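You operate a simulated robot arm through the tools that you are given. There is no shell and no other tool. Be economical: measure what you need, move in short steps, check, and stop when the job is done.

The job below is to be done with a simulated two-armed robot. You get a single attempt, and the scene is never put back.

TASK
Pick up the round bottle marked "chain oil" from the top of the back bench with one hand, pass it to the other hand and put it on the top of the drawer trolley. Set down upright: round bottle.

It is judged by the outcome, as a careful person would: the job done as asked, and still so three seconds after it is handed in. It fails if anything else is knocked over, pushed out of place, dropped, spilled or broken.

THE ROBOT
Two 7-joint arms with two-finger parallel grippers on one trunk, on a base that drives. Base frame: it is fixed to the floor where the robot stands at the start and does not move with it; the origin is under the middle of the robot, x ahead of it, y to its left, z up; the surface under the hand at the start is at about z = 930. Units: mm, rad, N and s.
The left shoulder is at the start at [21, 139, 1225], the right one opposite. With the tool pointing down near the work surface each hand reaches from about 160 to 500 mm from the robot's upright axis, wherever it stands, measured 20 degrees to its own side. Places, roughly: top of the drawer trolley [600, 2700, 900]. Payload 1.57 kg a hand.
Tool frame (each hand has its own): the origin (TCP) lies between the finger pads and is the grasp point; the fingertips stand 30 mm ahead of it; z points along the fingers, y is the line along which they close. The gripper opens to 80 mm. The fingers are 17 mm wide and 12 mm thick; the gripper's body (40 by 82 mm) begins 80 mm behind the TCP.
Orientation is that of the tool frame in the base frame, as a unit quaternion [x, y, z, w]. With the fingers straight down and closing along the base's y, the tool's x points along the base's -x, its y along +y and its z along -z.

THE INTERFACE
- The arms move only by the tool drive_tool. It takes "left_series", "right_series" or both (then of equal length, played together; a hand with none holds still); each is a list of rows, each a list of 7 numbers: the gripper command, from -1 (shut) to 1 (fully open), values between in proportion, then the shift along the base's x, y, z in mm, then the turn, a rotation vector about the base's x, y, z in rad. In form: [[grip, x, y, z, ax, ay, az], ...]. A call has 1 to 8 rows; each row is the pose to reach, as a shift and turn from the pose commanded when the call began. Each row takes 0.2 s and may step no farther than 50 mm and 0.15 rad from the row before; otherwise, or with a gripper value out of range, the whole call is refused. Where a pose cannot be reached the arm comes as near as it can. A force on the tool above 40 N (or 10 N above the force at the start of the call, whichever is more), or a blocked arm, ends the call early, and 0.2 s more pass. The fingers move at their own pace (about 45 mm/s each) and stop on an object; they squeeze with about 35 N. The grip force told is the motor's: it shows also when the fingers shut on nothing. Time passes only in rows, and 0.2 s behind the last, so rows that repeat a pose let the fingers close. The reply holds the time, the measured pose of the TCP, the force on the tool along the base axes, the opening and the grip force, in the units named above and with some noise, with the torque about the TCP (base axes, N m) and any sound that the robot's microphone picked up.
- Cameras (640 x 400 px; columns grow to the right, rows downward): "scene" is now at [186.2, 30.6, 1154]; the picture's right is [0.20, -0.98, -0.00], its down [-0.25, -0.05, -0.97] and it looks along [0.95, 0.19, -0.25] (base axes); focal length 214 px, centre (320, 200). "left" rides on the left gripper at [72, 7, -122] in its tool frame; the picture's right is [-0.09, 1.00, 0.00], its down [-0.84, -0.08, -0.54] and it looks along [-0.54, -0.05, 0.84] (tool axes); focal length 238 px, centre (320, 200). "right" rides on the right gripper at [72, -7, -122] in its tool frame; the picture's right is [0.09, 1.00, 0.00], its down [-0.84, 0.08, -0.54] and it looks along [-0.54, 0.05, 0.84] (tool axes); focal length 238 px, centre (320, 200). There is no depth. A picture from a camera that has moved, and an enlarged one, comes with that camera's place and axes in the base frame and with its lens. The place of the scene camera against the robot may be out by one fixed shift of up to 25 mm in any direction.
- capture(camera): a new picture of that camera. It takes no simulated time.
- raise_lower(by): slides the trunk up (or, below 0, down) by that many mm; the arms and the scene camera ride with it, the base frame stays. It gives what a move gives, with no picture.
- steer(legs): drives the robot by 1 to 6 legs, each [ahead, left, turn to the left] in mm, mm and rad, along the robot's own axes; the way and the turn of a leg run together, so that a leg with both is an arc; at most 1500 mm and 3.142 rad a leg. The arms and the cameras ride along, it lands a little off, and it stops where it bumps. It gives what a move gives.
- head_to(pan, tilt): turns the head with the scene camera to pan (to the left, within 1.047 rad either way) and tilt (down, from -0.506 to 1.204), counted from straight ahead of the robot. It gives what a move gives.
- zoom(camera, box): a new picture of the part [left, top, right, bottom] of that camera's present view, enlarged. It takes no simulated time.
- hand_in(): hands the job in; it is judged then, once.

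Work in short steps. Places have to be worked out from the pictures, the camera data and where the tool is seen: move nearer, look again, correct. Check each grasp and each placing, and mend what went wrong. You have 120 turns and 88 pictures in all, those below and enlarged ones among them. Open the grippers and draw the arms clear of the work before you hand the job in, unless the task says otherwise; then end with one line.

The tools are called after "Emit:" as a command line: name --argument value ..., lists and objects as JSON in quotes. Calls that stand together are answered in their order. drive_tool: Moves the arms, as the interface text tells. Its arguments: {"type":"object","properties":{"left_series":{"type":"array","items":{"type":"array","items":{"type":"number"}}},"right_series":{"type":"array","items":{"type":"array","items":{"type":"number"}}}},"required":[]} The other tools are called the same way: raise_lower (by) slides the trunk up or down; steer (legs) drives the base; head_to (pan, tilt) turns the head that bears the scene camera; capture (camera) takes a picture; zoom (camera, box) takes an enlarged picture of a part of a camera's view; hand_in () hands the job in.

At the start:

```text
clock: 0.0
left_position: [362.6, 275.7, 1055.4]
left_tcp_rot: [-0.005, 0.961, 0.0, -0.276]
left_ft_force: [-0.3, 5.8, 24.3]
left_ft_torque: [0.47, -1.33, 0.31]
left_gripper_width: 79.9
left_finger_force: 0.0
right_position: [390.6, -111.2, 1114.2]
right_tcp_rot: [0.003, 0.998, 0.002, -0.064]
right_ft_force: [-0.4, 0.3, 0.0]
right_ft_torque: [-0.05, -0.03, 0.02]
right_gripper_width: 80.0
right_finger_force: 0.0
trunk travel left (down, up): [-600.0, 640.0]
robot x, y, heading: [1.0, -2.0, -0.004]
head pan, tilt: [0.199, 0.258]
```

scene: 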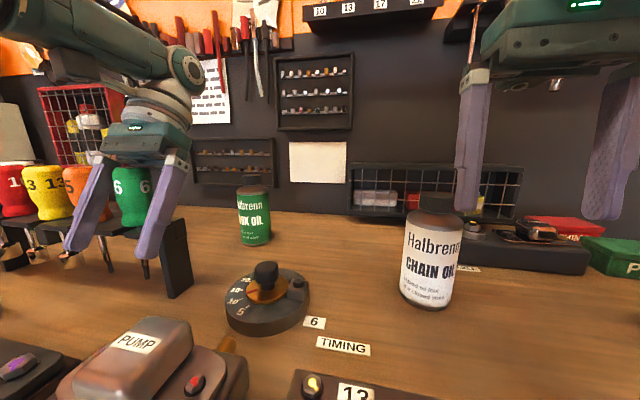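
right: 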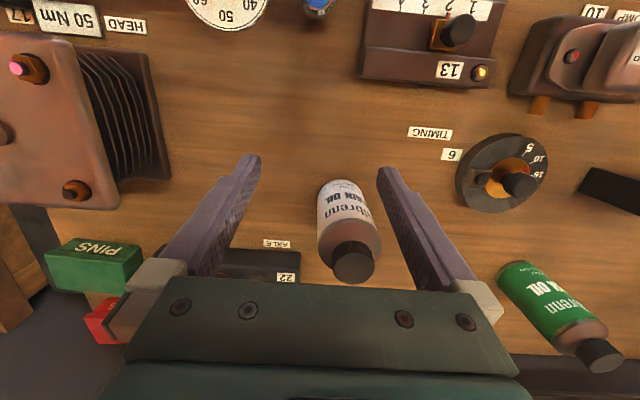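
left: 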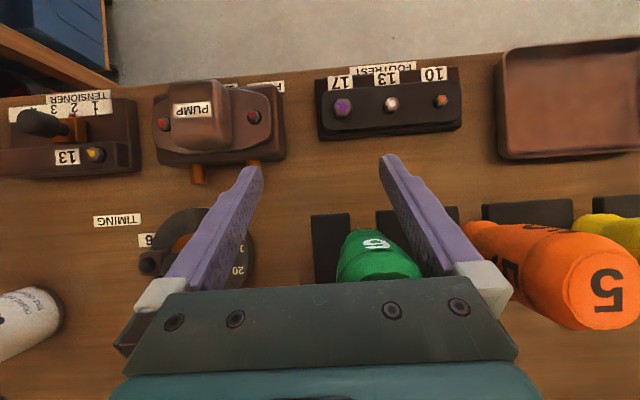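

The left wrist reads about 24 N upward at the start, so it may be resting on something near the green "6" handle. I'll look closer before moving anything.

Emit:
zoom --camera "scene" --box '[40, 100, 240, 300]'

Emit:
zoom --camera "scene" --box '[360, 160, 520, 320]'

Emit:
zoom --camera "left" --box '[240, 140, 480, 320]'

```text
2.00 times, centred on (140, 200) of scene
camera zoom: at [186.2, 30.6, 1154.0], right [0.2, -0.98, 0.0], down [-0.25, -0.05, -0.97], along [0.95, 0.19, -0.25], focal length 429 px, centre (680, 200)
```

zoom: 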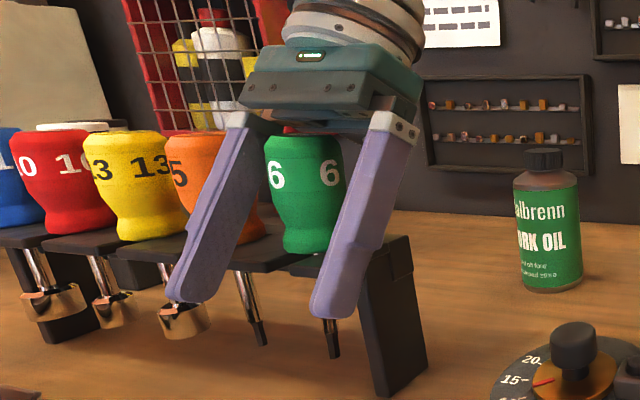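

```text
2.50 times, centred on (440, 240) of scene
camera zoom: at [186.2, 30.6, 1154.0], right [0.2, -0.98, 0.0], down [-0.25, -0.05, -0.97], along [0.95, 0.19, -0.25], focal length 536 px, centre (20, 100)
```

zoom: 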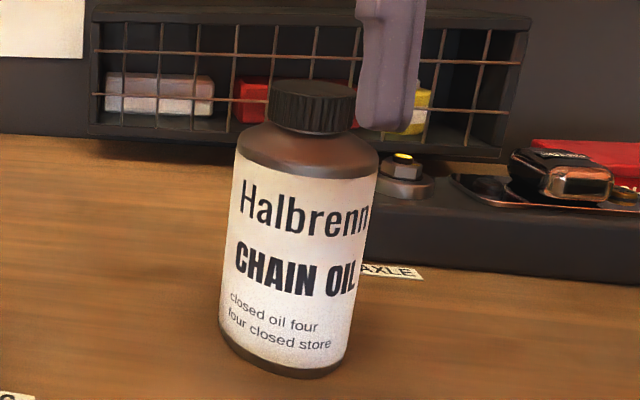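

```text
2.22 times, centred on (360, 230) of left
camera zoom: at [365.7, 282.5, 1196.5], right [0.07, 1.0, -0.05], down [1.0, -0.07, 0.02], along [0.01, -0.05, -1.0], focal length 530 px, centre (231, 133)
```

zoom: 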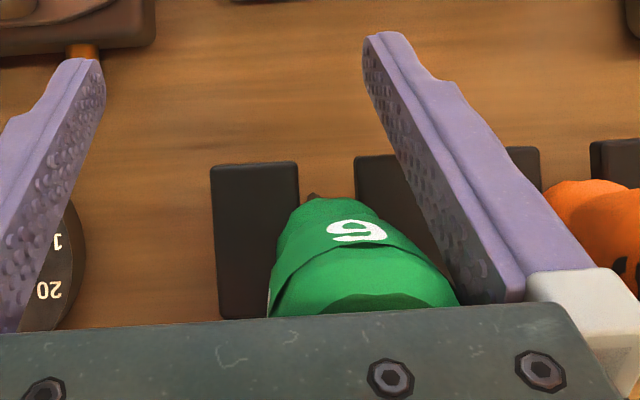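

The left gripper body rests on the green 6 handle, and the fingers straddle it. I'll lift the left hand straight up in small steps to free it.

Emit:
drive_tool --left_series '[[1, 0, 0, 8, 0, 0, 0], [1, 0, 0, 20, 0, 0, 0], [1, 0, 0, 40, 0, 0, 0], [1, 0, 0, 60, 0, 0, 0]]'

Emit:
capture --camera "scene"

Emit:
capture --camera "left"

```text
clock: 0.3
left_position: [359.1, 277.7, 1055.8]
left_tcp_rot: [-0.011, 0.958, -0.004, -0.285]
left_ft_force: [1.5, -3.5, 45.7]
left_ft_torque: [1.2, -2.75, -0.14]
left_gripper_width: 79.9
left_finger_force: 0.2
right_position: [391.4, -111.5, 1115.3]
right_tcp_rot: [0.003, 0.998, 0.001, -0.064]
right_ft_force: [0.3, 0.3, 0.1]
right_ft_torque: [0.01, -0.03, -0.01]
right_gripper_width: 80.1
right_finger_force: 0.0
trunk travel left (down, up): [-600.0, 640.0]
robot x, y, heading: [-1.0, -2.5, -0.001]
head pan, tilt: [0.199, 0.258]
stopped in row 1 (left hand): the force on the tool passed its limit at 48 N (the readings are from after the stop); the commanded pose is now the measured one
```

```text
81 pictures are left
camera scene: at [187.8, 30.4, 1154.9], right [0.2, -0.98, 0.0], down [-0.25, -0.05, -0.97], along [0.95, 0.19, -0.25], focal length 214 px, centre (320, 200)
```

scene: 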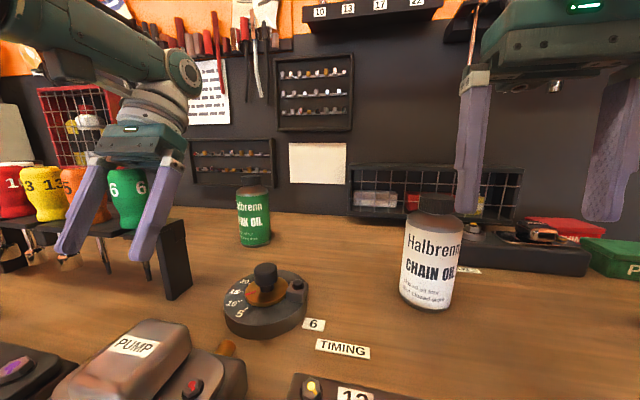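

```text
80 pictures are left
camera left: at [365.8, 285.6, 1196.9], right [0.05, 1.0, -0.05], down [1.0, -0.05, 0.0], along [-0.01, -0.05, -1.0], focal length 238 px, centre (320, 200)
```

left: 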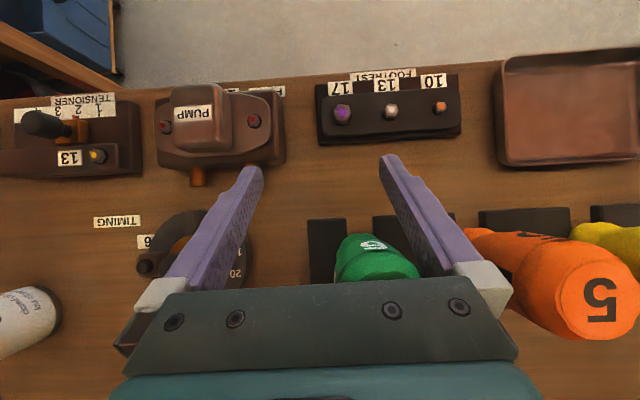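

The force went up although I commanded upward, and the torque places the contact under the palm at about x 419, y 300. I'll hold one row to get a settled reading.

Emit:
drive_tool --left_series '[[1, 0, 0, 0, 0, 0, 0]]'

```text
clock: 0.8
left_position: [360.9, 279.3, 1055.8]
left_tcp_rot: [-0.012, 0.959, -0.006, -0.284]
left_ft_force: [0.8, -3.4, 51.9]
left_ft_torque: [1.36, -3.06, -0.21]
left_gripper_width: 80.0
left_finger_force: 0.0
right_position: [391.4, -111.6, 1112.8]
right_tcp_rot: [0.003, 0.998, 0.0, -0.064]
right_ft_force: [-0.4, -0.6, 0.1]
right_ft_torque: [0.04, -0.02, 0.01]
right_gripper_width: 80.2
right_finger_force: 0.1
trunk travel left (down, up): [-600.0, 640.0]
robot x, y, heading: [1.4, -1.3, 0.003]
head pan, tilt: [0.199, 0.258]
```

The force is 52 N and still acts upward under the palm. Raising the trunk gives a purely vertical retreat, so I'll go up a little.

Emit:
raise_lower --by 15

Emit:
capture --camera "left"

```text
clock: 1.4
left_position: [355.5, 277.6, 1065.6]
left_tcp_rot: [-0.01, 0.958, -0.006, -0.286]
left_ft_force: [-0.2, 0.2, -0.6]
left_ft_torque: [0.0, 0.0, 0.01]
left_gripper_width: 80.3
left_finger_force: 0.1
right_position: [388.3, -113.1, 1126.5]
right_tcp_rot: [0.003, 0.998, -0.001, -0.066]
right_ft_force: [0.8, -0.4, -0.2]
right_ft_torque: [0.05, 0.02, -0.03]
right_gripper_width: 80.2
right_finger_force: 0.2
trunk travel left (down, up): [-615.0, 625.0]
robot x, y, heading: [1.4, -1.1, -0.0]
head pan, tilt: [0.199, 0.258]
```

```text
79 pictures are left
camera left: at [362.7, 284.4, 1207.7], right [0.06, 1.0, -0.06], down [1.0, -0.06, -0.01], along [-0.01, -0.06, -1.0], focal length 238 px, centre (320, 200)
```

left: 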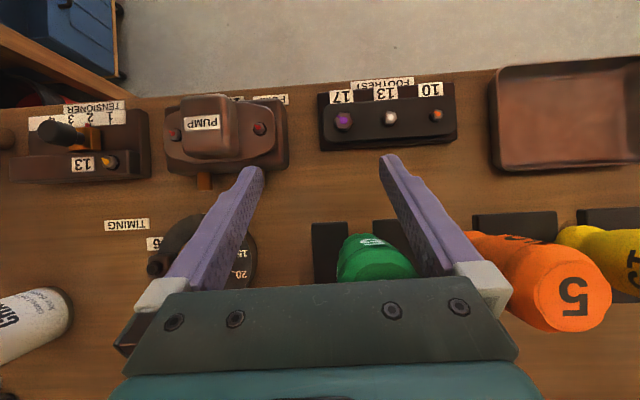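

Contact is gone, with forces near zero. I'll raise the left hand well clear of the driver rack.

Emit:
drive_tool --left_series '[[1, 0, 0, 15, 0, 0, 0], [1, 0, 0, 40, 0, 0, 0], [1, 0, 0, 70, 0, 0, 0], [1, 0, 0, 100, 0, 0, 0]]'

Emit:
capture --camera "scene"

Emit:
capture --camera "right"

```text
clock: 1.9
left_position: [345.6, 284.9, 1065.7]
left_tcp_rot: [-0.022, 0.946, -0.012, -0.324]
left_ft_force: [16.2, -5.2, 38.1]
left_ft_torque: [0.97, -2.03, -0.7]
left_gripper_width: 79.9
left_finger_force: 0.1
left hand out of reach, approached as far as the arm can: row 2
right_position: [393.6, -113.0, 1129.6]
right_tcp_rot: [0.003, 0.998, 0.0, -0.064]
right_ft_force: [-0.4, 0.2, -0.2]
right_ft_torque: [-0.03, 0.05, -0.01]
right_gripper_width: 80.0
right_finger_force: 0.1
trunk travel left (down, up): [-615.0, 625.0]
robot x, y, heading: [0.6, -4.9, -0.005]
head pan, tilt: [0.199, 0.258]
stopped in row 2 (left hand): the force on the tool passed its limit at 52 N (the readings are from after the stop); the commanded pose is now the measured one
```

```text
78 pictures are left
camera scene: at [189.3, 29.3, 1170.3], right [0.2, -0.98, 0.0], down [-0.25, -0.05, -0.97], along [0.95, 0.19, -0.25], focal length 214 px, centre (320, 200)
```

scene: 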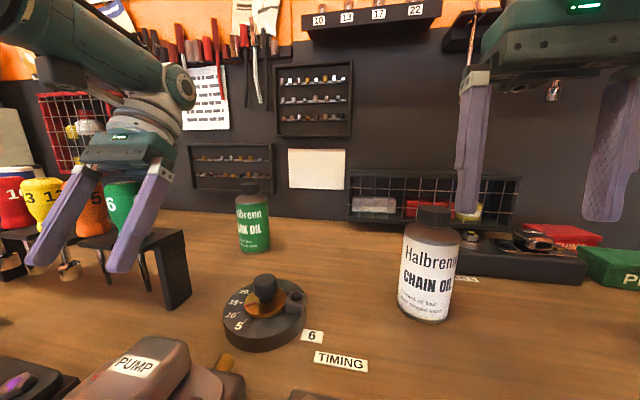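

```text
77 pictures are left
camera right: at [337.5, -119.5, 1260.6], right [-0.08, 1.0, 0.01], down [0.9, 0.07, 0.43], along [0.43, 0.05, -0.9], focal length 238 px, centre (320, 200)
```

right: 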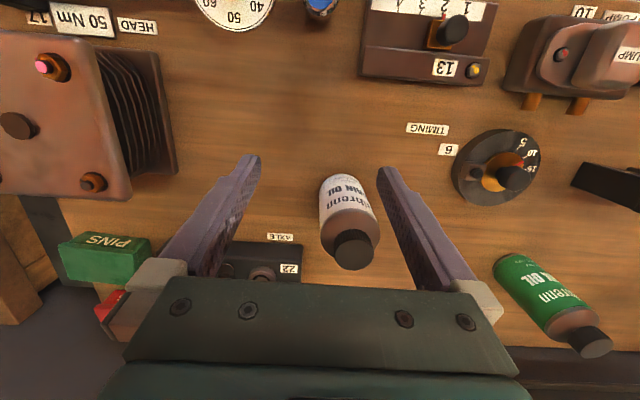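

The left arm can't go up in this pose and tips instead. The trunk lift worked before, so I'll use it to clear the rack fully.

Emit:
raise_lower --by 120

Emit:
capture --camera "scene"

Emit:
capture --camera "left"

```text
clock: 3.4
left_position: [340.3, 282.9, 1181.8]
left_tcp_rot: [-0.023, 0.944, -0.013, -0.328]
left_ft_force: [-0.3, -0.2, 0.7]
left_ft_torque: [-0.01, -0.03, -0.03]
left_gripper_width: 80.1
left_finger_force: 0.1
right_position: [388.9, -113.1, 1246.1]
right_tcp_rot: [0.004, 0.998, -0.001, -0.067]
right_ft_force: [-0.2, 0.2, -0.1]
right_ft_torque: [0.01, -0.01, -0.01]
right_gripper_width: 80.1
right_finger_force: 0.1
trunk travel left (down, up): [-735.0, 505.0]
robot x, y, heading: [1.1, 1.1, 0.002]
head pan, tilt: [0.199, 0.258]
```

```text
76 pictures are left
camera scene: at [184.9, 28.4, 1288.5], right [0.2, -0.98, 0.0], down [-0.25, -0.05, -0.97], along [0.95, 0.19, -0.26], focal length 214 px, centre (320, 200)
```

scene: 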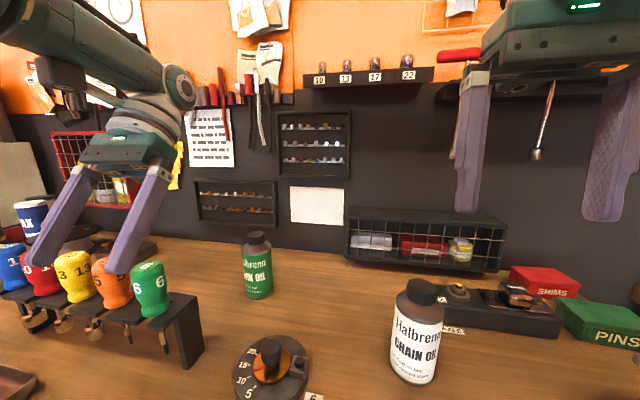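

```text
75 pictures are left
camera left: at [359.1, 291.8, 1322.6], right [0.02, 1.0, -0.07], down [1.0, -0.03, -0.09], along [-0.09, -0.06, -0.99], focal length 238 px, centre (320, 200)
```

left: 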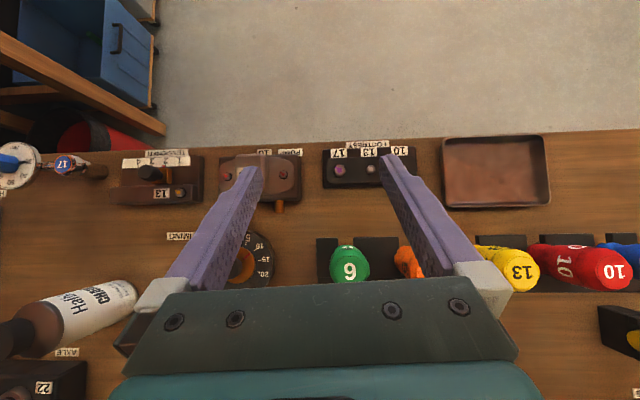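

The hand is clear and all drivers still stand. I'll use the right camera from this new height to triangulate the bottle.

Emit:
capture --camera "right"

Emit:
zoom --camera "scene" --box '[360, 260, 480, 400]'

```text
74 pictures are left
camera right: at [333.8, -120.1, 1378.3], right [-0.08, 1.0, 0.01], down [0.9, 0.07, 0.43], along [0.42, 0.05, -0.9], focal length 238 px, centre (320, 200)
```

right: 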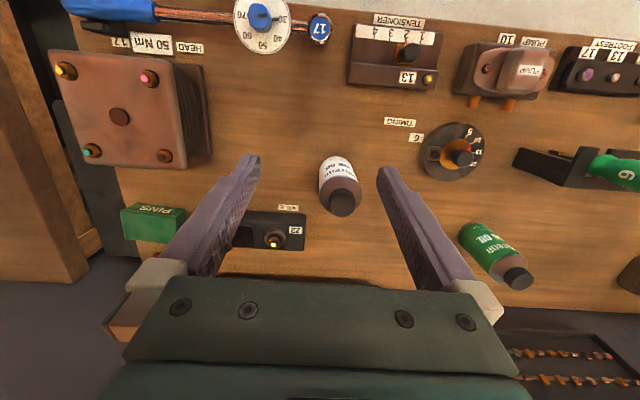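

```text
2.86 times, centred on (420, 330) of scene
camera zoom: at [184.9, 28.4, 1288.5], right [0.2, -0.98, 0.0], down [-0.25, -0.05, -0.97], along [0.95, 0.19, -0.26], focal length 613 px, centre (34, -171)
```

zoom: 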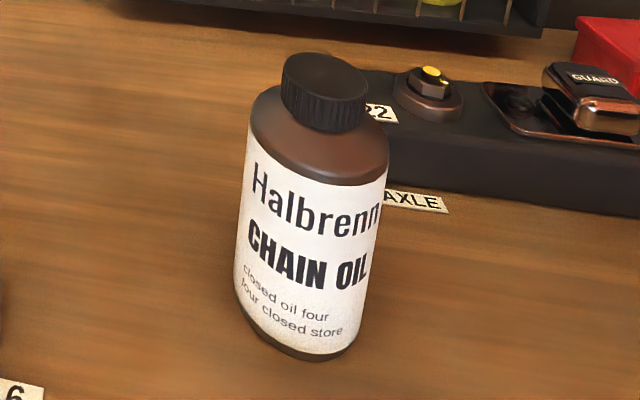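

From two right-camera views the cap top is at about (477, -72, 1081). The body is about 64 mm across and the cap about 37 mm.

My plan is for the right hand to take the cap from above. The left hand will then take the body at a forward tilt. First I'll bring the left hand away from the rack and untilt it.

Emit:
drive_tool --left_series '[[1, 0, -15, 0, 0, -0.1, 0], [1, 0, -30, 0, 0, -0.2, 0], [1, 0, -45, 0, 0, -0.3, 0], [1, 0, -60, 0, 0, -0.4, 0], [1, 0, -70, 0, 0, -0.5, 0], [1, 0, -80, 0, 0, -0.6, 0], [1, 0, -90, 0, 0, -0.7, 0]]'

```text
clock: 4.0
left_position: [310.7, 253.5, 1135.4]
left_tcp_rot: [-0.017, 0.948, -0.008, -0.317]
left_ft_force: [1.5, -0.6, -0.6]
left_ft_torque: [0.01, 0.03, -0.03]
left_gripper_width: 80.0
left_finger_force: 0.1
right_position: [387.9, -114.1, 1248.3]
right_tcp_rot: [0.004, 0.998, -0.001, -0.066]
right_ft_force: [0.6, -0.5, -0.6]
right_ft_torque: [0.03, 0.0, -0.02]
right_gripper_width: 80.1
right_finger_force: 0.0
trunk travel left (down, up): [-735.0, 505.0]
robot x, y, heading: [-0.9, -1.1, 0.001]
head pan, tilt: [0.199, 0.258]
stopped in row 3 (left hand): the arm was blocked; the commanded pose is now the measured one
```

The left arm is blocked by its own joint range rather than contact, since the force is near zero. I'll test a plain forward and lower shift away from that limit.

Emit:
drive_tool --left_series '[[1, 20, -20, 0, 0, 0, 0], [1, 40, -40, 0, 0, 0, 0], [1, 60, -60, 0, 0, 0, 0]]'

Emit:
capture --camera "scene"

```text
clock: 4.8
left_position: [351.4, 203.9, 1135.4]
left_tcp_rot: [-0.018, 0.948, -0.008, -0.318]
left_ft_force: [-0.1, -0.2, -0.1]
left_ft_torque: [-0.01, 0.01, 0.01]
left_gripper_width: 80.0
left_finger_force: 0.0
left hand out of reach, approached as far as the arm can: row 3
right_position: [388.3, -113.6, 1246.1]
right_tcp_rot: [0.004, 0.998, -0.001, -0.067]
right_ft_force: [-0.8, -0.1, -0.6]
right_ft_torque: [0.04, -0.01, 0.0]
right_gripper_width: 80.0
right_finger_force: 0.0
trunk travel left (down, up): [-735.0, 505.0]
robot x, y, heading: [-1.6, 1.9, -0.003]
head pan, tilt: [0.199, 0.258]
```

```text
72 pictures are left
camera scene: at [184.9, 28.5, 1288.5], right [0.2, -0.98, 0.0], down [-0.25, -0.05, -0.97], along [0.95, 0.19, -0.26], focal length 214 px, centre (320, 200)
```

scene: 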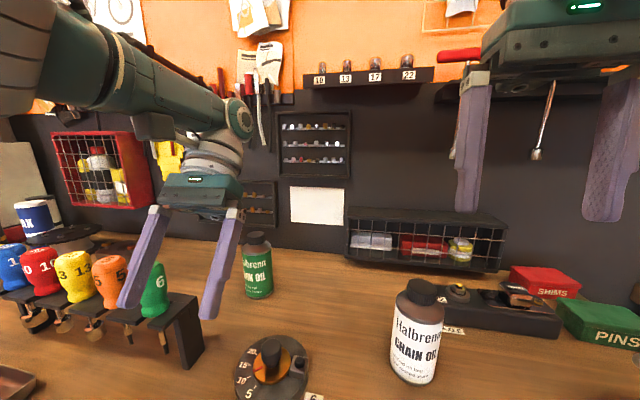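

That moved freely. From here I'll try untilting alone.

Emit:
drive_tool --left_series '[[1, 0, 0, 0, 0, -0.1, 0], [1, 0, 0, 0, 0, -0.2, 0], [1, 0, 0, 0, 0, -0.3, 0], [1, 0, 0, 0, 0, -0.4, 0], [1, 0, 0, 0, 0, -0.5, 0], [1, 0, 0, 0, 0, -0.6, 0]]'

```text
clock: 6.2
left_position: [352.7, 207.1, 1135.5]
left_tcp_rot: [-0.015, 1.0, -0.012, -0.021]
left_ft_force: [0.2, 0.2, -0.3]
left_ft_torque: [0.0, -0.01, 0.02]
left_gripper_width: 80.0
left_finger_force: 0.0
right_position: [389.3, -113.4, 1246.2]
right_tcp_rot: [0.004, 0.998, 0.0, -0.067]
right_ft_force: [0.2, -1.0, -0.2]
right_ft_torque: [-0.01, -0.01, 0.01]
right_gripper_width: 80.1
right_finger_force: 0.0
trunk travel left (down, up): [-735.0, 505.0]
robot x, y, heading: [2.6, 1.0, -0.004]
head pan, tilt: [0.199, 0.258]
```

The left hand now points straight down and is free. Next the right hand goes above the bottle, straightening its 0.13 rad tilt on the way.

Emit:
drive_tool --right_series '[[1, 20, 10, -20, 0, -0.034, 0], [1, 40, 20, -40, 0, -0.067, 0], [1, 65, 30, -60, 0, -0.1, 0], [1, 88, 41, -80, 0, -0.134, 0]]'

Emit:
capture --camera "right"

Emit:
capture --camera "scene"

```text
clock: 7.2
left_position: [354.1, 207.0, 1134.5]
left_tcp_rot: [-0.014, 1.0, -0.012, -0.022]
left_ft_force: [0.3, -0.4, 0.3]
left_ft_torque: [-0.04, 0.0, -0.02]
left_gripper_width: 79.9
left_finger_force: 0.0
right_position: [465.6, -74.1, 1166.8]
right_tcp_rot: [0.003, 1.0, -0.001, 0.002]
right_ft_force: [-0.1, 0.7, -0.4]
right_ft_torque: [0.01, 0.0, 0.04]
right_gripper_width: 80.1
right_finger_force: 0.0
right hand out of reach, approached as far as the arm can: row 4
trunk travel left (down, up): [-735.0, 505.0]
robot x, y, heading: [-1.3, 0.7, -0.002]
head pan, tilt: [0.199, 0.258]
```

```text
71 pictures are left
camera right: at [394.0, -79.9, 1290.5], right [-0.09, 1.0, 0.0], down [0.84, 0.07, 0.54], along [0.54, 0.05, -0.84], focal length 238 px, centre (320, 200)
```

right: 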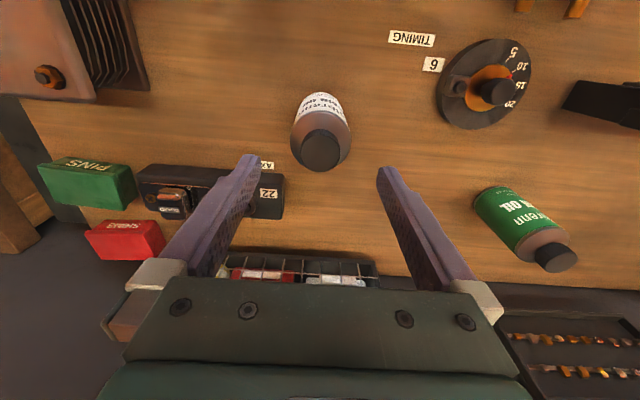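

```text
70 pictures are left
camera scene: at [184.9, 28.5, 1288.5], right [0.2, -0.98, 0.0], down [-0.25, -0.05, -0.97], along [0.95, 0.19, -0.26], focal length 214 px, centre (320, 200)
```

scene: 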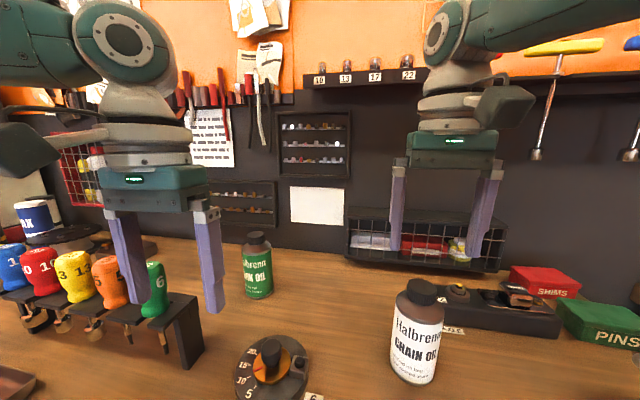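

Triangulation now gives the cap centre at (475, -71) with its top at about 1080. The right hand is at its reach limit when vertical, so I'll tilt it 0.2 rad forward and come to just above the cap.

Emit:
drive_tool --right_series '[[1, 0, 1, -10, 0, -0.1, 0], [1, 2, 2, -20, 0, -0.2, 0], [1, 4, 3, -34, 0, -0.2, 0]]'

Emit:
capture --camera "right"

Emit:
capture --camera "scene"

```text
clock: 8.0
left_position: [354.5, 207.7, 1134.4]
left_tcp_rot: [-0.014, 1.0, -0.011, -0.022]
left_ft_force: [-0.6, 0.1, -0.7]
left_ft_torque: [-0.05, 0.03, -0.02]
left_gripper_width: 79.8
left_finger_force: 0.1
right_position: [503.4, -64.5, 1133.3]
right_tcp_rot: [0.004, 0.995, -0.001, 0.101]
right_ft_force: [-0.8, -0.7, 0.4]
right_ft_torque: [-0.01, 0.04, 0.03]
right_gripper_width: 80.0
right_finger_force: 0.0
right hand out of reach, approached as far as the arm can: row 1, 2, 3
trunk travel left (down, up): [-735.0, 505.0]
robot x, y, heading: [0.4, -0.8, 0.001]
head pan, tilt: [0.199, 0.258]
```

```text
69 pictures are left
camera right: at [407.9, -70.8, 1239.2], right [-0.08, 1.0, -0.02], down [0.71, 0.07, 0.7], along [0.7, 0.04, -0.71], focal length 238 px, centre (320, 200)
```

right: 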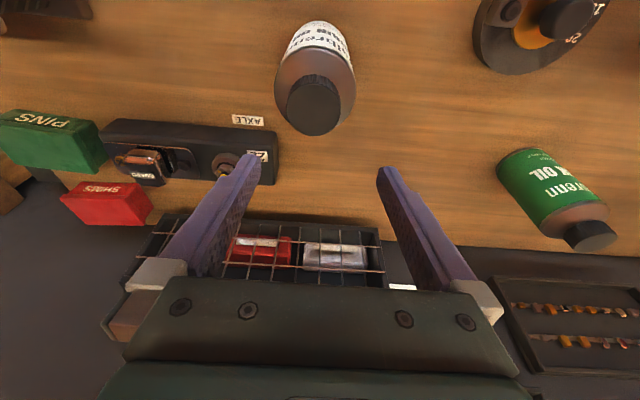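

```text
68 pictures are left
camera scene: at [184.9, 28.5, 1288.5], right [0.2, -0.98, 0.0], down [-0.25, -0.05, -0.97], along [0.95, 0.19, -0.26], focal length 214 px, centre (320, 200)
```

scene: 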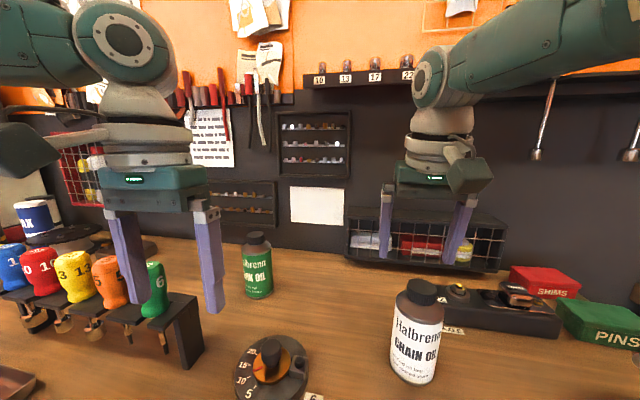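

The hand overshot to x = 503 near its reach edge. The bottle still reads (475, -72), so I'll pull back and check the response.

Emit:
drive_tool --right_series '[[1, -8, -2, 0, 0, 0, 0], [1, -16, -4, 0, 0, 0, 0], [1, -16, -4, 0, 0, 0, 0]]'

```text
clock: 8.8
left_position: [353.7, 206.6, 1134.7]
left_tcp_rot: [-0.014, 1.0, -0.011, -0.021]
left_ft_force: [-0.5, 0.7, 1.6]
left_ft_torque: [-0.01, -0.02, 0.04]
left_gripper_width: 80.0
left_finger_force: 0.0
right_position: [501.6, -63.6, 1132.1]
right_tcp_rot: [0.003, 0.995, 0.0, 0.1]
right_ft_force: [0.4, 0.5, -0.2]
right_ft_torque: [-0.01, 0.02, -0.03]
right_gripper_width: 80.2
right_finger_force: 0.1
right hand out of reach, approached as far as the arm can: row 1, 2, 3
trunk travel left (down, up): [-735.0, 505.0]
robot x, y, heading: [-2.1, -3.3, 0.003]
head pan, tilt: [0.199, 0.258]
```

There was no response, so it is stuck at a range edge. I'll try a larger pull back with some lift.

Emit:
drive_tool --right_series '[[1, -20, -5, 10, 0, 0, 0], [1, -40, -10, 20, 0, 0, 0], [1, -60, -15, 30, 0, 0, 0]]'

```text
clock: 9.6
left_position: [354.0, 207.2, 1135.7]
left_tcp_rot: [-0.014, 1.0, -0.011, -0.021]
left_ft_force: [-0.2, 0.1, -0.5]
left_ft_torque: [0.05, -0.01, -0.02]
left_gripper_width: 79.8
left_finger_force: 0.1
right_position: [501.1, -58.9, 1151.0]
right_tcp_rot: [0.003, 0.995, 0.0, 0.1]
right_ft_force: [0.0, 0.8, -0.7]
right_ft_torque: [0.01, 0.0, -0.03]
right_gripper_width: 80.3
right_finger_force: 0.0
right hand out of reach, approached as far as the arm can: row 1, 2, 3
trunk travel left (down, up): [-735.0, 505.0]
robot x, y, heading: [-0.5, 0.0, -0.002]
head pan, tilt: [0.199, 0.258]
```

The arm can't come nearer with this forward tilt, so this is an inner range limit. I'll go back to vertical at about x = 465.

Emit:
drive_tool --right_series '[[1, 20, 5, 0, 0, 0.1, 0], [1, 40, 10, 0, 0, 0.2, 0], [1, 60, 15, 0, 0, 0.2, 0], [1, 65, 18, 0, 0, 0.2, 0]]'

```text
clock: 10.6
left_position: [354.4, 205.8, 1134.8]
left_tcp_rot: [-0.014, 1.0, -0.011, -0.022]
left_ft_force: [0.5, 0.5, 0.3]
left_ft_torque: [0.0, -0.02, 0.04]
left_gripper_width: 80.0
left_finger_force: 0.0
right_position: [460.9, -58.8, 1155.2]
right_tcp_rot: [0.004, 1.0, -0.001, 0.001]
right_ft_force: [0.2, 0.3, 0.6]
right_ft_torque: [0.02, -0.02, -0.01]
right_gripper_width: 80.0
right_finger_force: 0.2
right hand out of reach, approached as far as the arm can: row 1, 2, 3, 4
trunk travel left (down, up): [-735.0, 505.0]
robot x, y, heading: [1.6, -0.3, -0.002]
head pan, tilt: [0.199, 0.258]
```

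Measured pose is near but not on target. Lowering gives the arm a more normal working height, so I'll step down, staying above the cap, and see whether it converges.

Emit:
drive_tool --right_series '[[1, 3, 0, -15, 0, 0, 0], [1, 5, 0, -30, 0, 0, 0], [1, 5, 0, -38, 0, 0, 0], [1, 5, 0, -38, 0, 0, 0]]'

```text
clock: 11.6
left_position: [353.1, 205.7, 1134.8]
left_tcp_rot: [-0.014, 1.0, -0.011, -0.021]
left_ft_force: [0.0, 0.3, 0.7]
left_ft_torque: [0.02, 0.02, 0.03]
left_gripper_width: 79.7
left_finger_force: 0.0
right_position: [459.7, -59.7, 1118.2]
right_tcp_rot: [0.004, 1.0, -0.001, 0.001]
right_ft_force: [0.2, 0.1, -0.2]
right_ft_torque: [0.0, 0.0, 0.01]
right_gripper_width: 80.1
right_finger_force: 0.2
right hand out of reach, approached as far as the arm can: row 1, 2, 3, 4
trunk travel left (down, up): [-735.0, 505.0]
robot x, y, heading: [0.1, 0.6, 0.001]
head pan, tilt: [0.199, 0.258]
```

The horizontal error persists, so the bottle is awkwardly placed for this arm and shifting the base should help. I'll look down at the gap between base and bench first.

Emit:
raise_lower --by 100

Emit:
head_to --pan 0.0 --tilt 1.2

Emit:
capture --camera "scene"

```text
clock: 13.0
left_position: [353.3, 206.7, 1234.7]
left_tcp_rot: [-0.014, 1.0, -0.012, -0.022]
left_ft_force: [-0.1, -0.4, -0.3]
left_ft_torque: [0.01, 0.01, 0.02]
left_gripper_width: 80.0
left_finger_force: 0.1
right_position: [459.5, -58.5, 1219.6]
right_tcp_rot: [0.004, 1.0, -0.001, 0.0]
right_ft_force: [0.0, -0.2, 0.0]
right_ft_torque: [-0.01, -0.01, 0.01]
right_gripper_width: 80.3
right_finger_force: 0.0
trunk travel left (down, up): [-835.0, 405.0]
robot x, y, heading: [2.1, -3.2, -0.0]
head pan, tilt: [0.199, 0.258]
```

```text
clock: 14.2
left_position: [353.6, 207.2, 1233.8]
left_tcp_rot: [-0.015, 1.0, -0.012, -0.022]
left_ft_force: [0.5, -0.3, 0.1]
left_ft_torque: [-0.01, 0.01, 0.0]
left_gripper_width: 80.2
left_finger_force: 0.0
right_position: [459.3, -59.6, 1218.5]
right_tcp_rot: [0.003, 1.0, 0.0, 0.001]
right_ft_force: [0.5, 0.2, 0.0]
right_ft_torque: [0.04, 0.02, 0.02]
right_gripper_width: 79.9
right_finger_force: 0.0
trunk travel left (down, up): [-835.0, 405.0]
robot x, y, heading: [1.0, -0.7, -0.009]
head pan, tilt: [0.0, 1.201]
```

```text
67 pictures are left
camera scene: at [149.3, 10.0, 1312.6], right [0.0, -1.0, 0.0], down [-0.93, 0.0, -0.36], along [0.36, 0.0, -0.93], focal length 214 px, centre (320, 200)
```

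scene: 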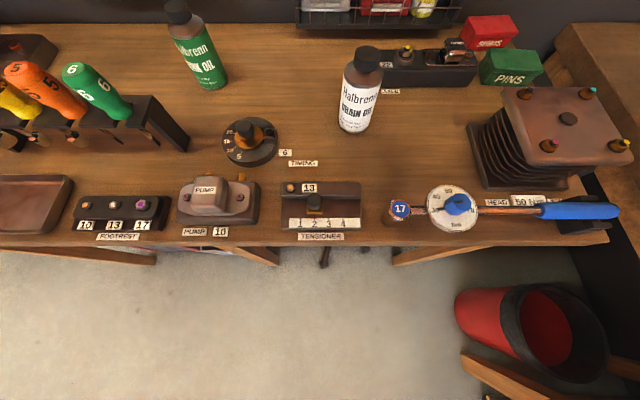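

The bench front edge is at about x = 212 and nothing shows right under it. Turning the base about 0.3 rad left puts the bottle in the right arm's better sector, and a small shift brings it nearer. Both hands are well above everything.

Emit:
steer --legs '[[0, 0, 0.3], [34, -48, 0]]'

Emit:
capture --camera "right"

```text
clock: 16.1
left_position: [322.2, 266.2, 1235.4]
left_tcp_rot: [-0.162, 0.986, -0.015, -0.019]
left_ft_force: [0.6, -0.1, 0.2]
left_ft_torque: [0.03, 0.01, 0.03]
left_gripper_width: 80.0
left_finger_force: 0.0
right_position: [502.1, 42.4, 1217.4]
right_tcp_rot: [-0.145, 0.989, 0.0, 0.001]
right_ft_force: [0.0, 0.7, 0.5]
right_ft_torque: [-0.03, -0.07, 0.01]
right_gripper_width: 80.0
right_finger_force: 0.1
trunk travel left (down, up): [-835.0, 405.0]
robot x, y, heading: [45.8, -36.9, 0.299]
head pan, tilt: [0.0, 1.201]
```

```text
66 pictures are left
camera right: at [435.8, 14.5, 1341.5], right [-0.37, 0.93, 0.0], down [0.78, 0.31, 0.54], along [0.5, 0.2, -0.84], focal length 238 px, centre (320, 200)
```

right: 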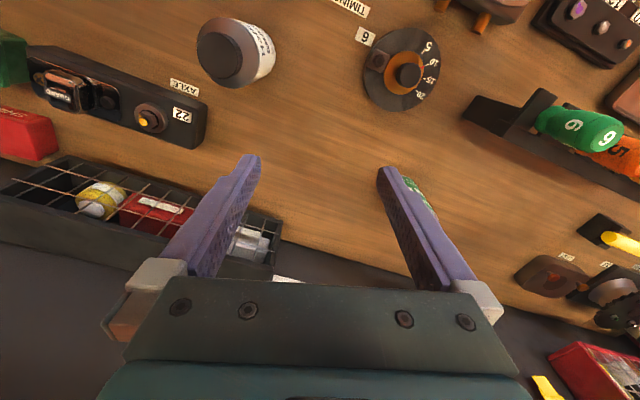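

Now I'll bring the right hand over the bottle while moving the left hand away from the driver rack, before lowering the trunk.

Emit:
drive_tool --right_series '[[1, -8, -28, -5, 0, 0, 0], [1, -16, -56, -10, 0, 0, 0], [1, -24, -85, -15, 0, 0, 0], [1, -31, -113, -20, 0, 0, 0], [1, -31, -113, -20, 0, 0, 0]]' --left_series '[[1, 0, -20, 0, 0, 0, 0], [1, 0, -40, 0, 0, 0, 0], [1, 0, -60, 0, 0, 0, 0], [1, 0, -80, 0, 0, 0, 0], [1, 0, -80, 0, 0, 0, 0]]'

```text
clock: 17.3
left_position: [323.4, 188.2, 1235.6]
left_tcp_rot: [-0.162, 0.986, -0.015, -0.02]
left_ft_force: [-0.5, -0.1, 0.3]
left_ft_torque: [-0.01, -0.02, -0.03]
left_gripper_width: 79.8
left_finger_force: 0.0
right_position: [540.8, -34.8, 1191.2]
right_tcp_rot: [-0.145, 0.989, -0.001, 0.0]
right_ft_force: [-0.8, -1.0, 0.7]
right_ft_torque: [-0.01, 0.01, 0.04]
right_gripper_width: 79.8
right_finger_force: 0.0
right hand out of reach, approached as far as the arm can: row 1, 2, 3, 4, 5
trunk travel left (down, up): [-835.0, 405.0]
robot x, y, heading: [47.0, -39.1, 0.3]
head pan, tilt: [0.0, 1.201]
```

The right arm again won't come nearer while vertical. At the start it sat at x 390 with a slight backward tilt, so I'll add that tilt and see if the range opens.

Emit:
drive_tool --right_series '[[1, 0, 0, 0, -0.03, 0.095, 0], [1, 0, 0, 0, -0.06, 0.19, 0], [1, 0, 0, 0, -0.06, 0.19, 0]]'

Emit:
head_to --pan -0.4 --tilt 0.3

Emit:
capture --camera "scene"

```text
clock: 18.1
left_position: [322.8, 188.1, 1235.3]
left_tcp_rot: [-0.162, 0.986, -0.014, -0.02]
left_ft_force: [-0.2, 0.0, 0.2]
left_ft_torque: [0.03, -0.01, 0.03]
left_gripper_width: 80.0
left_finger_force: 0.1
right_position: [509.6, -64.4, 1197.6]
right_tcp_rot: [-0.145, 0.985, -0.016, -0.097]
right_ft_force: [-0.4, 0.2, 0.7]
right_ft_torque: [0.02, -0.02, 0.02]
right_gripper_width: 80.3
right_finger_force: 0.0
right hand out of reach, approached as far as the arm can: row 1, 2, 3
trunk travel left (down, up): [-835.0, 405.0]
robot x, y, heading: [45.8, -36.1, 0.297]
head pan, tilt: [0.0, 1.201]
```

```text
clock: 19.3
left_position: [322.2, 188.3, 1236.1]
left_tcp_rot: [-0.163, 0.986, -0.015, -0.019]
left_ft_force: [0.2, 0.4, -0.3]
left_ft_torque: [0.03, 0.0, -0.01]
left_gripper_width: 80.0
left_finger_force: 0.1
right_position: [510.9, -63.6, 1198.1]
right_tcp_rot: [-0.146, 0.984, -0.017, -0.097]
right_ft_force: [0.2, 0.2, -0.5]
right_ft_torque: [0.0, -0.01, 0.02]
right_gripper_width: 80.2
right_finger_force: 0.0
trunk travel left (down, up): [-835.0, 405.0]
robot x, y, heading: [48.1, -37.9, 0.295]
head pan, tilt: [-0.4, 0.3]
```

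```text
65 pictures are left
camera scene: at [227.6, -6.4, 1384.5], right [-0.1, -0.99, 0.0], down [-0.29, 0.03, -0.95], along [0.95, -0.1, -0.3], focal length 214 px, centre (320, 200)
```

scene: 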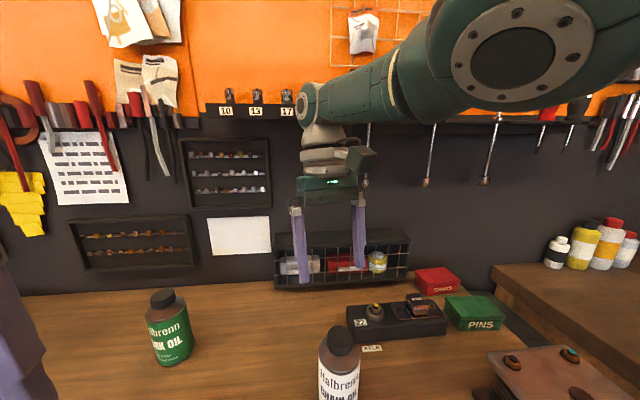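

The left arm works well closer in, having got there through a strong backward tilt followed by untilting. I'll take the right arm through the mirrored path.

Emit:
drive_tool --right_series '[[1, 0, 0, 10, -0.033, 0.107, 0], [1, -10, -10, 20, -0.066, 0.215, 0], [1, -25, -25, 30, -0.1, 0.322, 0], [1, -40, -40, 35, -0.133, 0.43, 0], [1, -53, -53, 35, -0.133, 0.43, 0], [1, -53, -53, 35, -0.133, 0.43, 0]]'

```text
clock: 20.7
left_position: [323.4, 188.0, 1234.7]
left_tcp_rot: [-0.163, 0.986, -0.015, -0.02]
left_ft_force: [0.5, -0.1, -0.4]
left_ft_torque: [0.02, 0.01, -0.01]
left_gripper_width: 80.1
left_finger_force: 0.0
right_position: [430.7, -103.9, 1212.6]
right_tcp_rot: [-0.137, 0.938, -0.049, -0.314]
right_ft_force: [-0.5, 0.9, 0.3]
right_ft_torque: [0.02, 0.02, 0.01]
right_gripper_width: 79.9
right_finger_force: 0.1
right hand out of reach, approached as far as the arm can: row 1, 2, 3, 4, 5, 6
trunk travel left (down, up): [-835.0, 405.0]
robot x, y, heading: [48.5, -39.3, 0.296]
head pan, tilt: [-0.4, 0.3]
```

Now it's within 30 mm of the command and seems limited upward. I'll lower it and draw it in further.

Emit:
drive_tool --right_series '[[1, -5, -5, -20, 0, 0, 0], [1, -15, -15, -40, 0, 0, 0], [1, -25, -20, -50, 0, 0, 0], [1, -25, -20, -50, 0, 0, 0]]'

Emit:
capture --camera "scene"

```text
clock: 21.7
left_position: [322.4, 188.0, 1236.7]
left_tcp_rot: [-0.162, 0.986, -0.015, -0.02]
left_ft_force: [-0.6, 0.2, 0.3]
left_ft_torque: [-0.01, 0.03, -0.01]
left_gripper_width: 80.3
left_finger_force: 0.1
right_position: [407.3, -127.3, 1162.8]
right_tcp_rot: [-0.137, 0.938, -0.049, -0.314]
right_ft_force: [0.1, 0.7, -0.4]
right_ft_torque: [0.0, 0.02, 0.05]
right_gripper_width: 79.8
right_finger_force: 0.0
trunk travel left (down, up): [-835.0, 405.0]
robot x, y, heading: [45.5, -37.4, 0.296]
head pan, tilt: [-0.4, 0.3]
```

```text
64 pictures are left
camera scene: at [227.6, -6.4, 1384.6], right [-0.1, -0.99, 0.0], down [-0.29, 0.03, -0.96], along [0.95, -0.1, -0.3], focal length 214 px, centre (320, 200)
```

scene: 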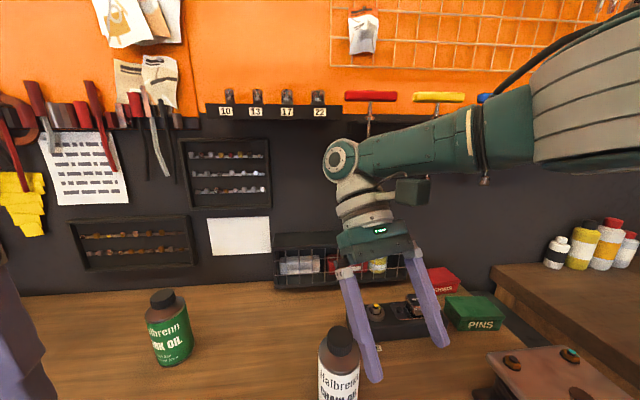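

It's within range again. Now I'll untilt the right hand in place.

Emit:
drive_tool --right_series '[[1, 0, 0, 0, 0.03, -0.096, 0], [1, 0, 0, 0, 0.06, -0.19, 0], [1, 0, 0, 0, 0.09, -0.29, 0], [1, 0, 0, 0, 0.12, -0.385, 0], [1, 0, 0, 0, 0.15, -0.48, 0], [1, 0, 0, 0, 0.18, -0.575, 0], [1, 0, 0, 0, 0.19, -0.61, 0]]'

```text
clock: 23.3
left_position: [323.1, 187.5, 1235.1]
left_tcp_rot: [-0.163, 0.986, -0.015, -0.019]
left_ft_force: [0.3, 0.0, 0.8]
left_ft_torque: [-0.02, 0.02, 0.01]
left_gripper_width: 80.0
left_finger_force: 0.1
right_position: [405.9, -124.5, 1164.4]
right_tcp_rot: [-0.146, 0.989, -0.001, -0.003]
right_ft_force: [0.1, -0.1, 0.0]
right_ft_torque: [0.0, 0.02, 0.01]
right_gripper_width: 80.2
right_finger_force: 0.0
trunk travel left (down, up): [-835.0, 405.0]
robot x, y, heading: [49.3, -39.2, 0.303]
head pan, tilt: [-0.4, 0.3]
```

The right hand is vertical and free. Moving over the bottle at z about 1140.

Emit:
drive_tool --right_series '[[1, 23, 18, -5, 0, 0, 0], [1, 46, 36, -12, 0, 0, 0], [1, 69, 53, -22, 0, 0, 0], [1, 69, 53, -22, 0, 0, 0]]'

Emit:
capture --camera "right"

Emit:
capture --camera "scene"

```text
clock: 24.3
left_position: [322.8, 187.9, 1235.6]
left_tcp_rot: [-0.163, 0.986, -0.014, -0.019]
left_ft_force: [-0.2, 0.9, 0.1]
left_ft_torque: [-0.01, -0.01, 0.01]
left_gripper_width: 80.0
left_finger_force: 0.0
right_position: [473.5, -73.5, 1141.1]
right_tcp_rot: [-0.145, 0.989, 0.0, -0.004]
right_ft_force: [-0.2, 0.1, 0.2]
right_ft_torque: [0.01, 0.02, 0.03]
right_gripper_width: 80.0
right_finger_force: 0.0
trunk travel left (down, up): [-835.0, 405.0]
robot x, y, heading: [43.7, -35.6, 0.295]
head pan, tilt: [-0.4, 0.3]
```

```text
63 pictures are left
camera right: at [408.2, -100.0, 1265.1], right [-0.37, 0.93, 0.0], down [0.78, 0.32, 0.54], along [0.5, 0.2, -0.84], focal length 238 px, centre (320, 200)
```

right: 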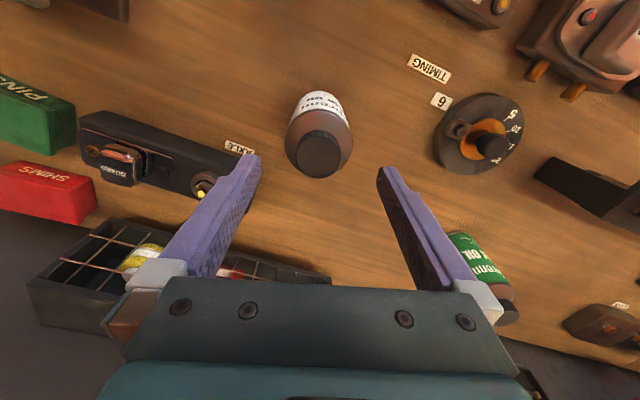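

```text
62 pictures are left
camera scene: at [227.6, -6.4, 1384.6], right [-0.1, -0.99, 0.0], down [-0.29, 0.03, -0.96], along [0.95, -0.1, -0.3], focal length 214 px, centre (320, 200)
```

scene: 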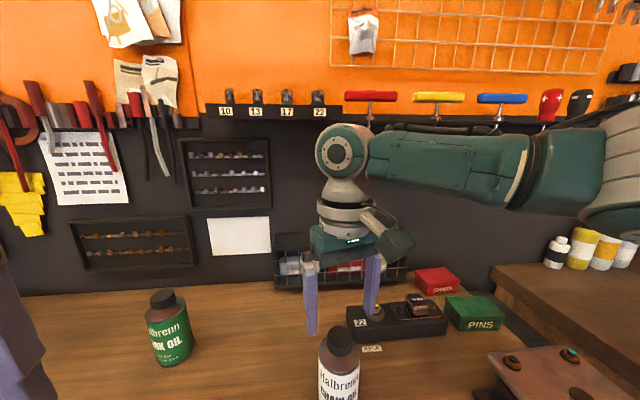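

The cap is centred under the hand (473.5, -74). I'll lower so the fingertips straddle the cap down to about z = 1064.

Emit:
drive_tool --right_series '[[1, 0, 0, -15, 0, 0, 0], [1, 0, 0, -30, 0, 0, 0], [1, 0, 0, -40, 0, 0, 0], [1, 0, 0, -47, 0, 0, 0], [1, 0, 0, -47, 0, 0, 0]]'

Emit:
capture --camera "right"

Emit:
head_to --pan -0.4 --tilt 0.65

Emit:
capture --camera "scene"

```text
clock: 25.5
left_position: [323.5, 188.6, 1235.5]
left_tcp_rot: [-0.163, 0.986, -0.015, -0.018]
left_ft_force: [-0.4, 0.5, 0.2]
left_ft_torque: [0.03, 0.03, 0.0]
left_gripper_width: 80.1
left_finger_force: 0.1
right_position: [475.6, -73.5, 1094.3]
right_tcp_rot: [-0.146, 0.989, 0.0, -0.005]
right_ft_force: [-0.7, -0.6, 0.0]
right_ft_torque: [0.01, -0.01, 0.02]
right_gripper_width: 80.0
right_finger_force: 0.1
trunk travel left (down, up): [-835.0, 405.0]
robot x, y, heading: [47.4, -39.6, 0.296]
head pan, tilt: [-0.4, 0.3]
```

```text
61 pictures are left
camera right: at [409.9, -100.1, 1217.8], right [-0.37, 0.93, 0.0], down [0.78, 0.32, 0.53], along [0.5, 0.2, -0.85], focal length 238 px, centre (320, 200)
```

right: 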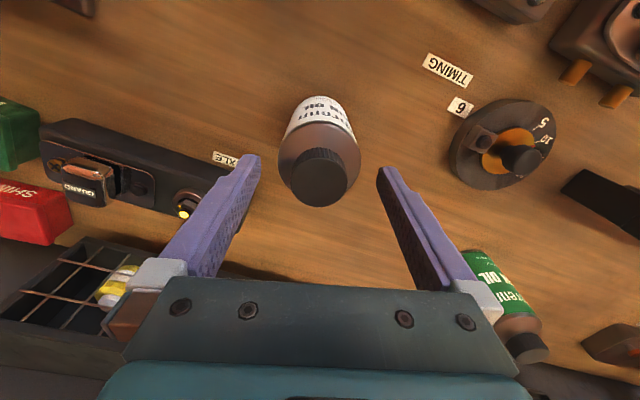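

```text
clock: 26.4
left_position: [322.7, 188.7, 1235.1]
left_tcp_rot: [-0.163, 0.986, -0.014, -0.019]
left_ft_force: [-1.1, -0.4, 0.1]
left_ft_torque: [0.03, 0.02, 0.04]
left_gripper_width: 79.9
left_finger_force: 0.0
right_position: [475.9, -72.7, 1094.7]
right_tcp_rot: [-0.145, 0.989, -0.002, -0.004]
right_ft_force: [-0.9, 0.2, -1.0]
right_ft_torque: [0.02, -0.02, -0.04]
right_gripper_width: 80.1
right_finger_force: 0.1
trunk travel left (down, up): [-835.0, 405.0]
robot x, y, heading: [42.1, -34.8, 0.296]
head pan, tilt: [-0.4, 0.649]
```

```text
60 pictures are left
camera scene: at [221.1, -5.8, 1352.9], right [-0.1, -0.99, 0.0], down [-0.6, 0.06, -0.8], along [0.79, -0.08, -0.6], focal length 214 px, centre (320, 200)
```

scene: 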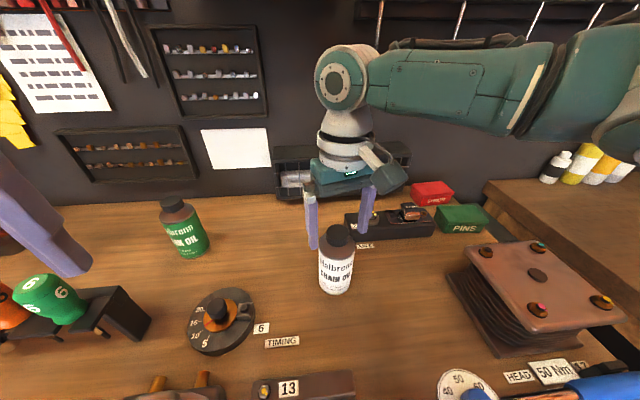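

Projection of the fingertips matches the cap. I'll zoom once before closing.

Emit:
zoom --camera "scene" --box '[280, 160, 400, 310]'

```text
2.67 times, centred on (340, 235) of scene
camera zoom: at [221.1, -5.8, 1352.9], right [-0.1, -0.99, 0.0], down [-0.6, 0.06, -0.8], along [0.79, -0.08, -0.6], focal length 572 px, centre (267, 107)
```

zoom: 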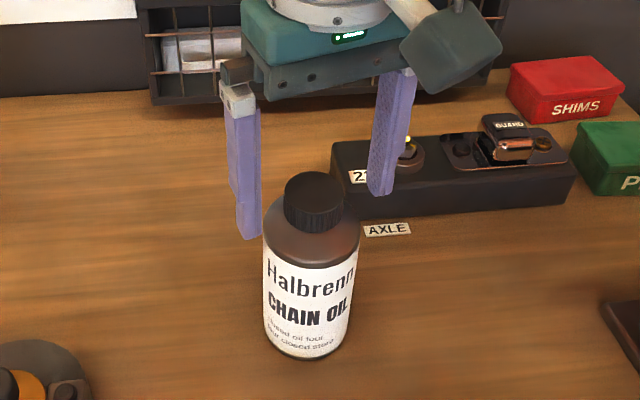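

The fingers straddle the cap well. Closing the right gripper.

Emit:
drive_tool --right_series '[[0.3, 0, 0, 0, 0, 0, 0], [-0.2, 0, 0, 0, 0, 0, 0], [-0.6, 0, 0, 0, 0, 0, 0], [-1, 0, 0, 0, 0, 0, 0], [-1, 0, 0, 0, 0, 0, 0], [-1, 0, 0, 0, 0, 0, 0]]'

Emit:
zoom --camera "scene" --box '[280, 160, 400, 310]'

```text
clock: 27.8
left_position: [323.4, 187.5, 1234.4]
left_tcp_rot: [-0.162, 0.986, -0.015, -0.02]
left_ft_force: [-0.7, -0.3, -0.4]
left_ft_torque: [-0.01, -0.03, 0.0]
left_gripper_width: 80.1
left_finger_force: 0.1
right_position: [476.7, -73.9, 1094.3]
right_tcp_rot: [-0.145, 0.989, -0.002, -0.004]
right_ft_force: [-0.4, 0.2, 0.4]
right_ft_torque: [-0.01, -0.03, -0.01]
right_gripper_width: 37.2
right_finger_force: 35.2
trunk travel left (down, up): [-835.0, 405.0]
robot x, y, heading: [46.1, -37.0, 0.294]
head pan, tilt: [-0.4, 0.649]
```

```text
2.67 times, centred on (340, 235) of scene
camera zoom: at [221.1, -5.8, 1352.9], right [-0.1, -0.99, 0.0], down [-0.6, 0.06, -0.8], along [0.79, -0.08, -0.6], focal length 572 px, centre (267, 107)
```

zoom: 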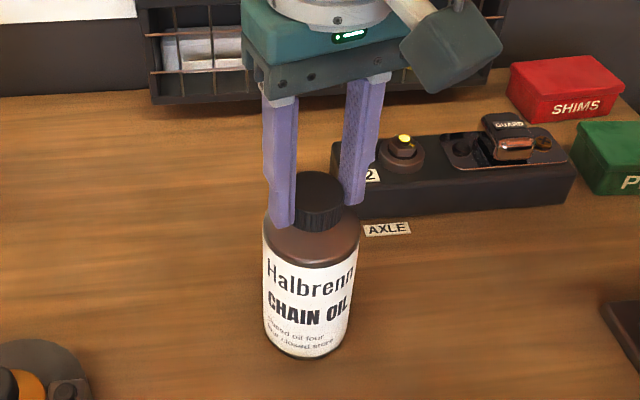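

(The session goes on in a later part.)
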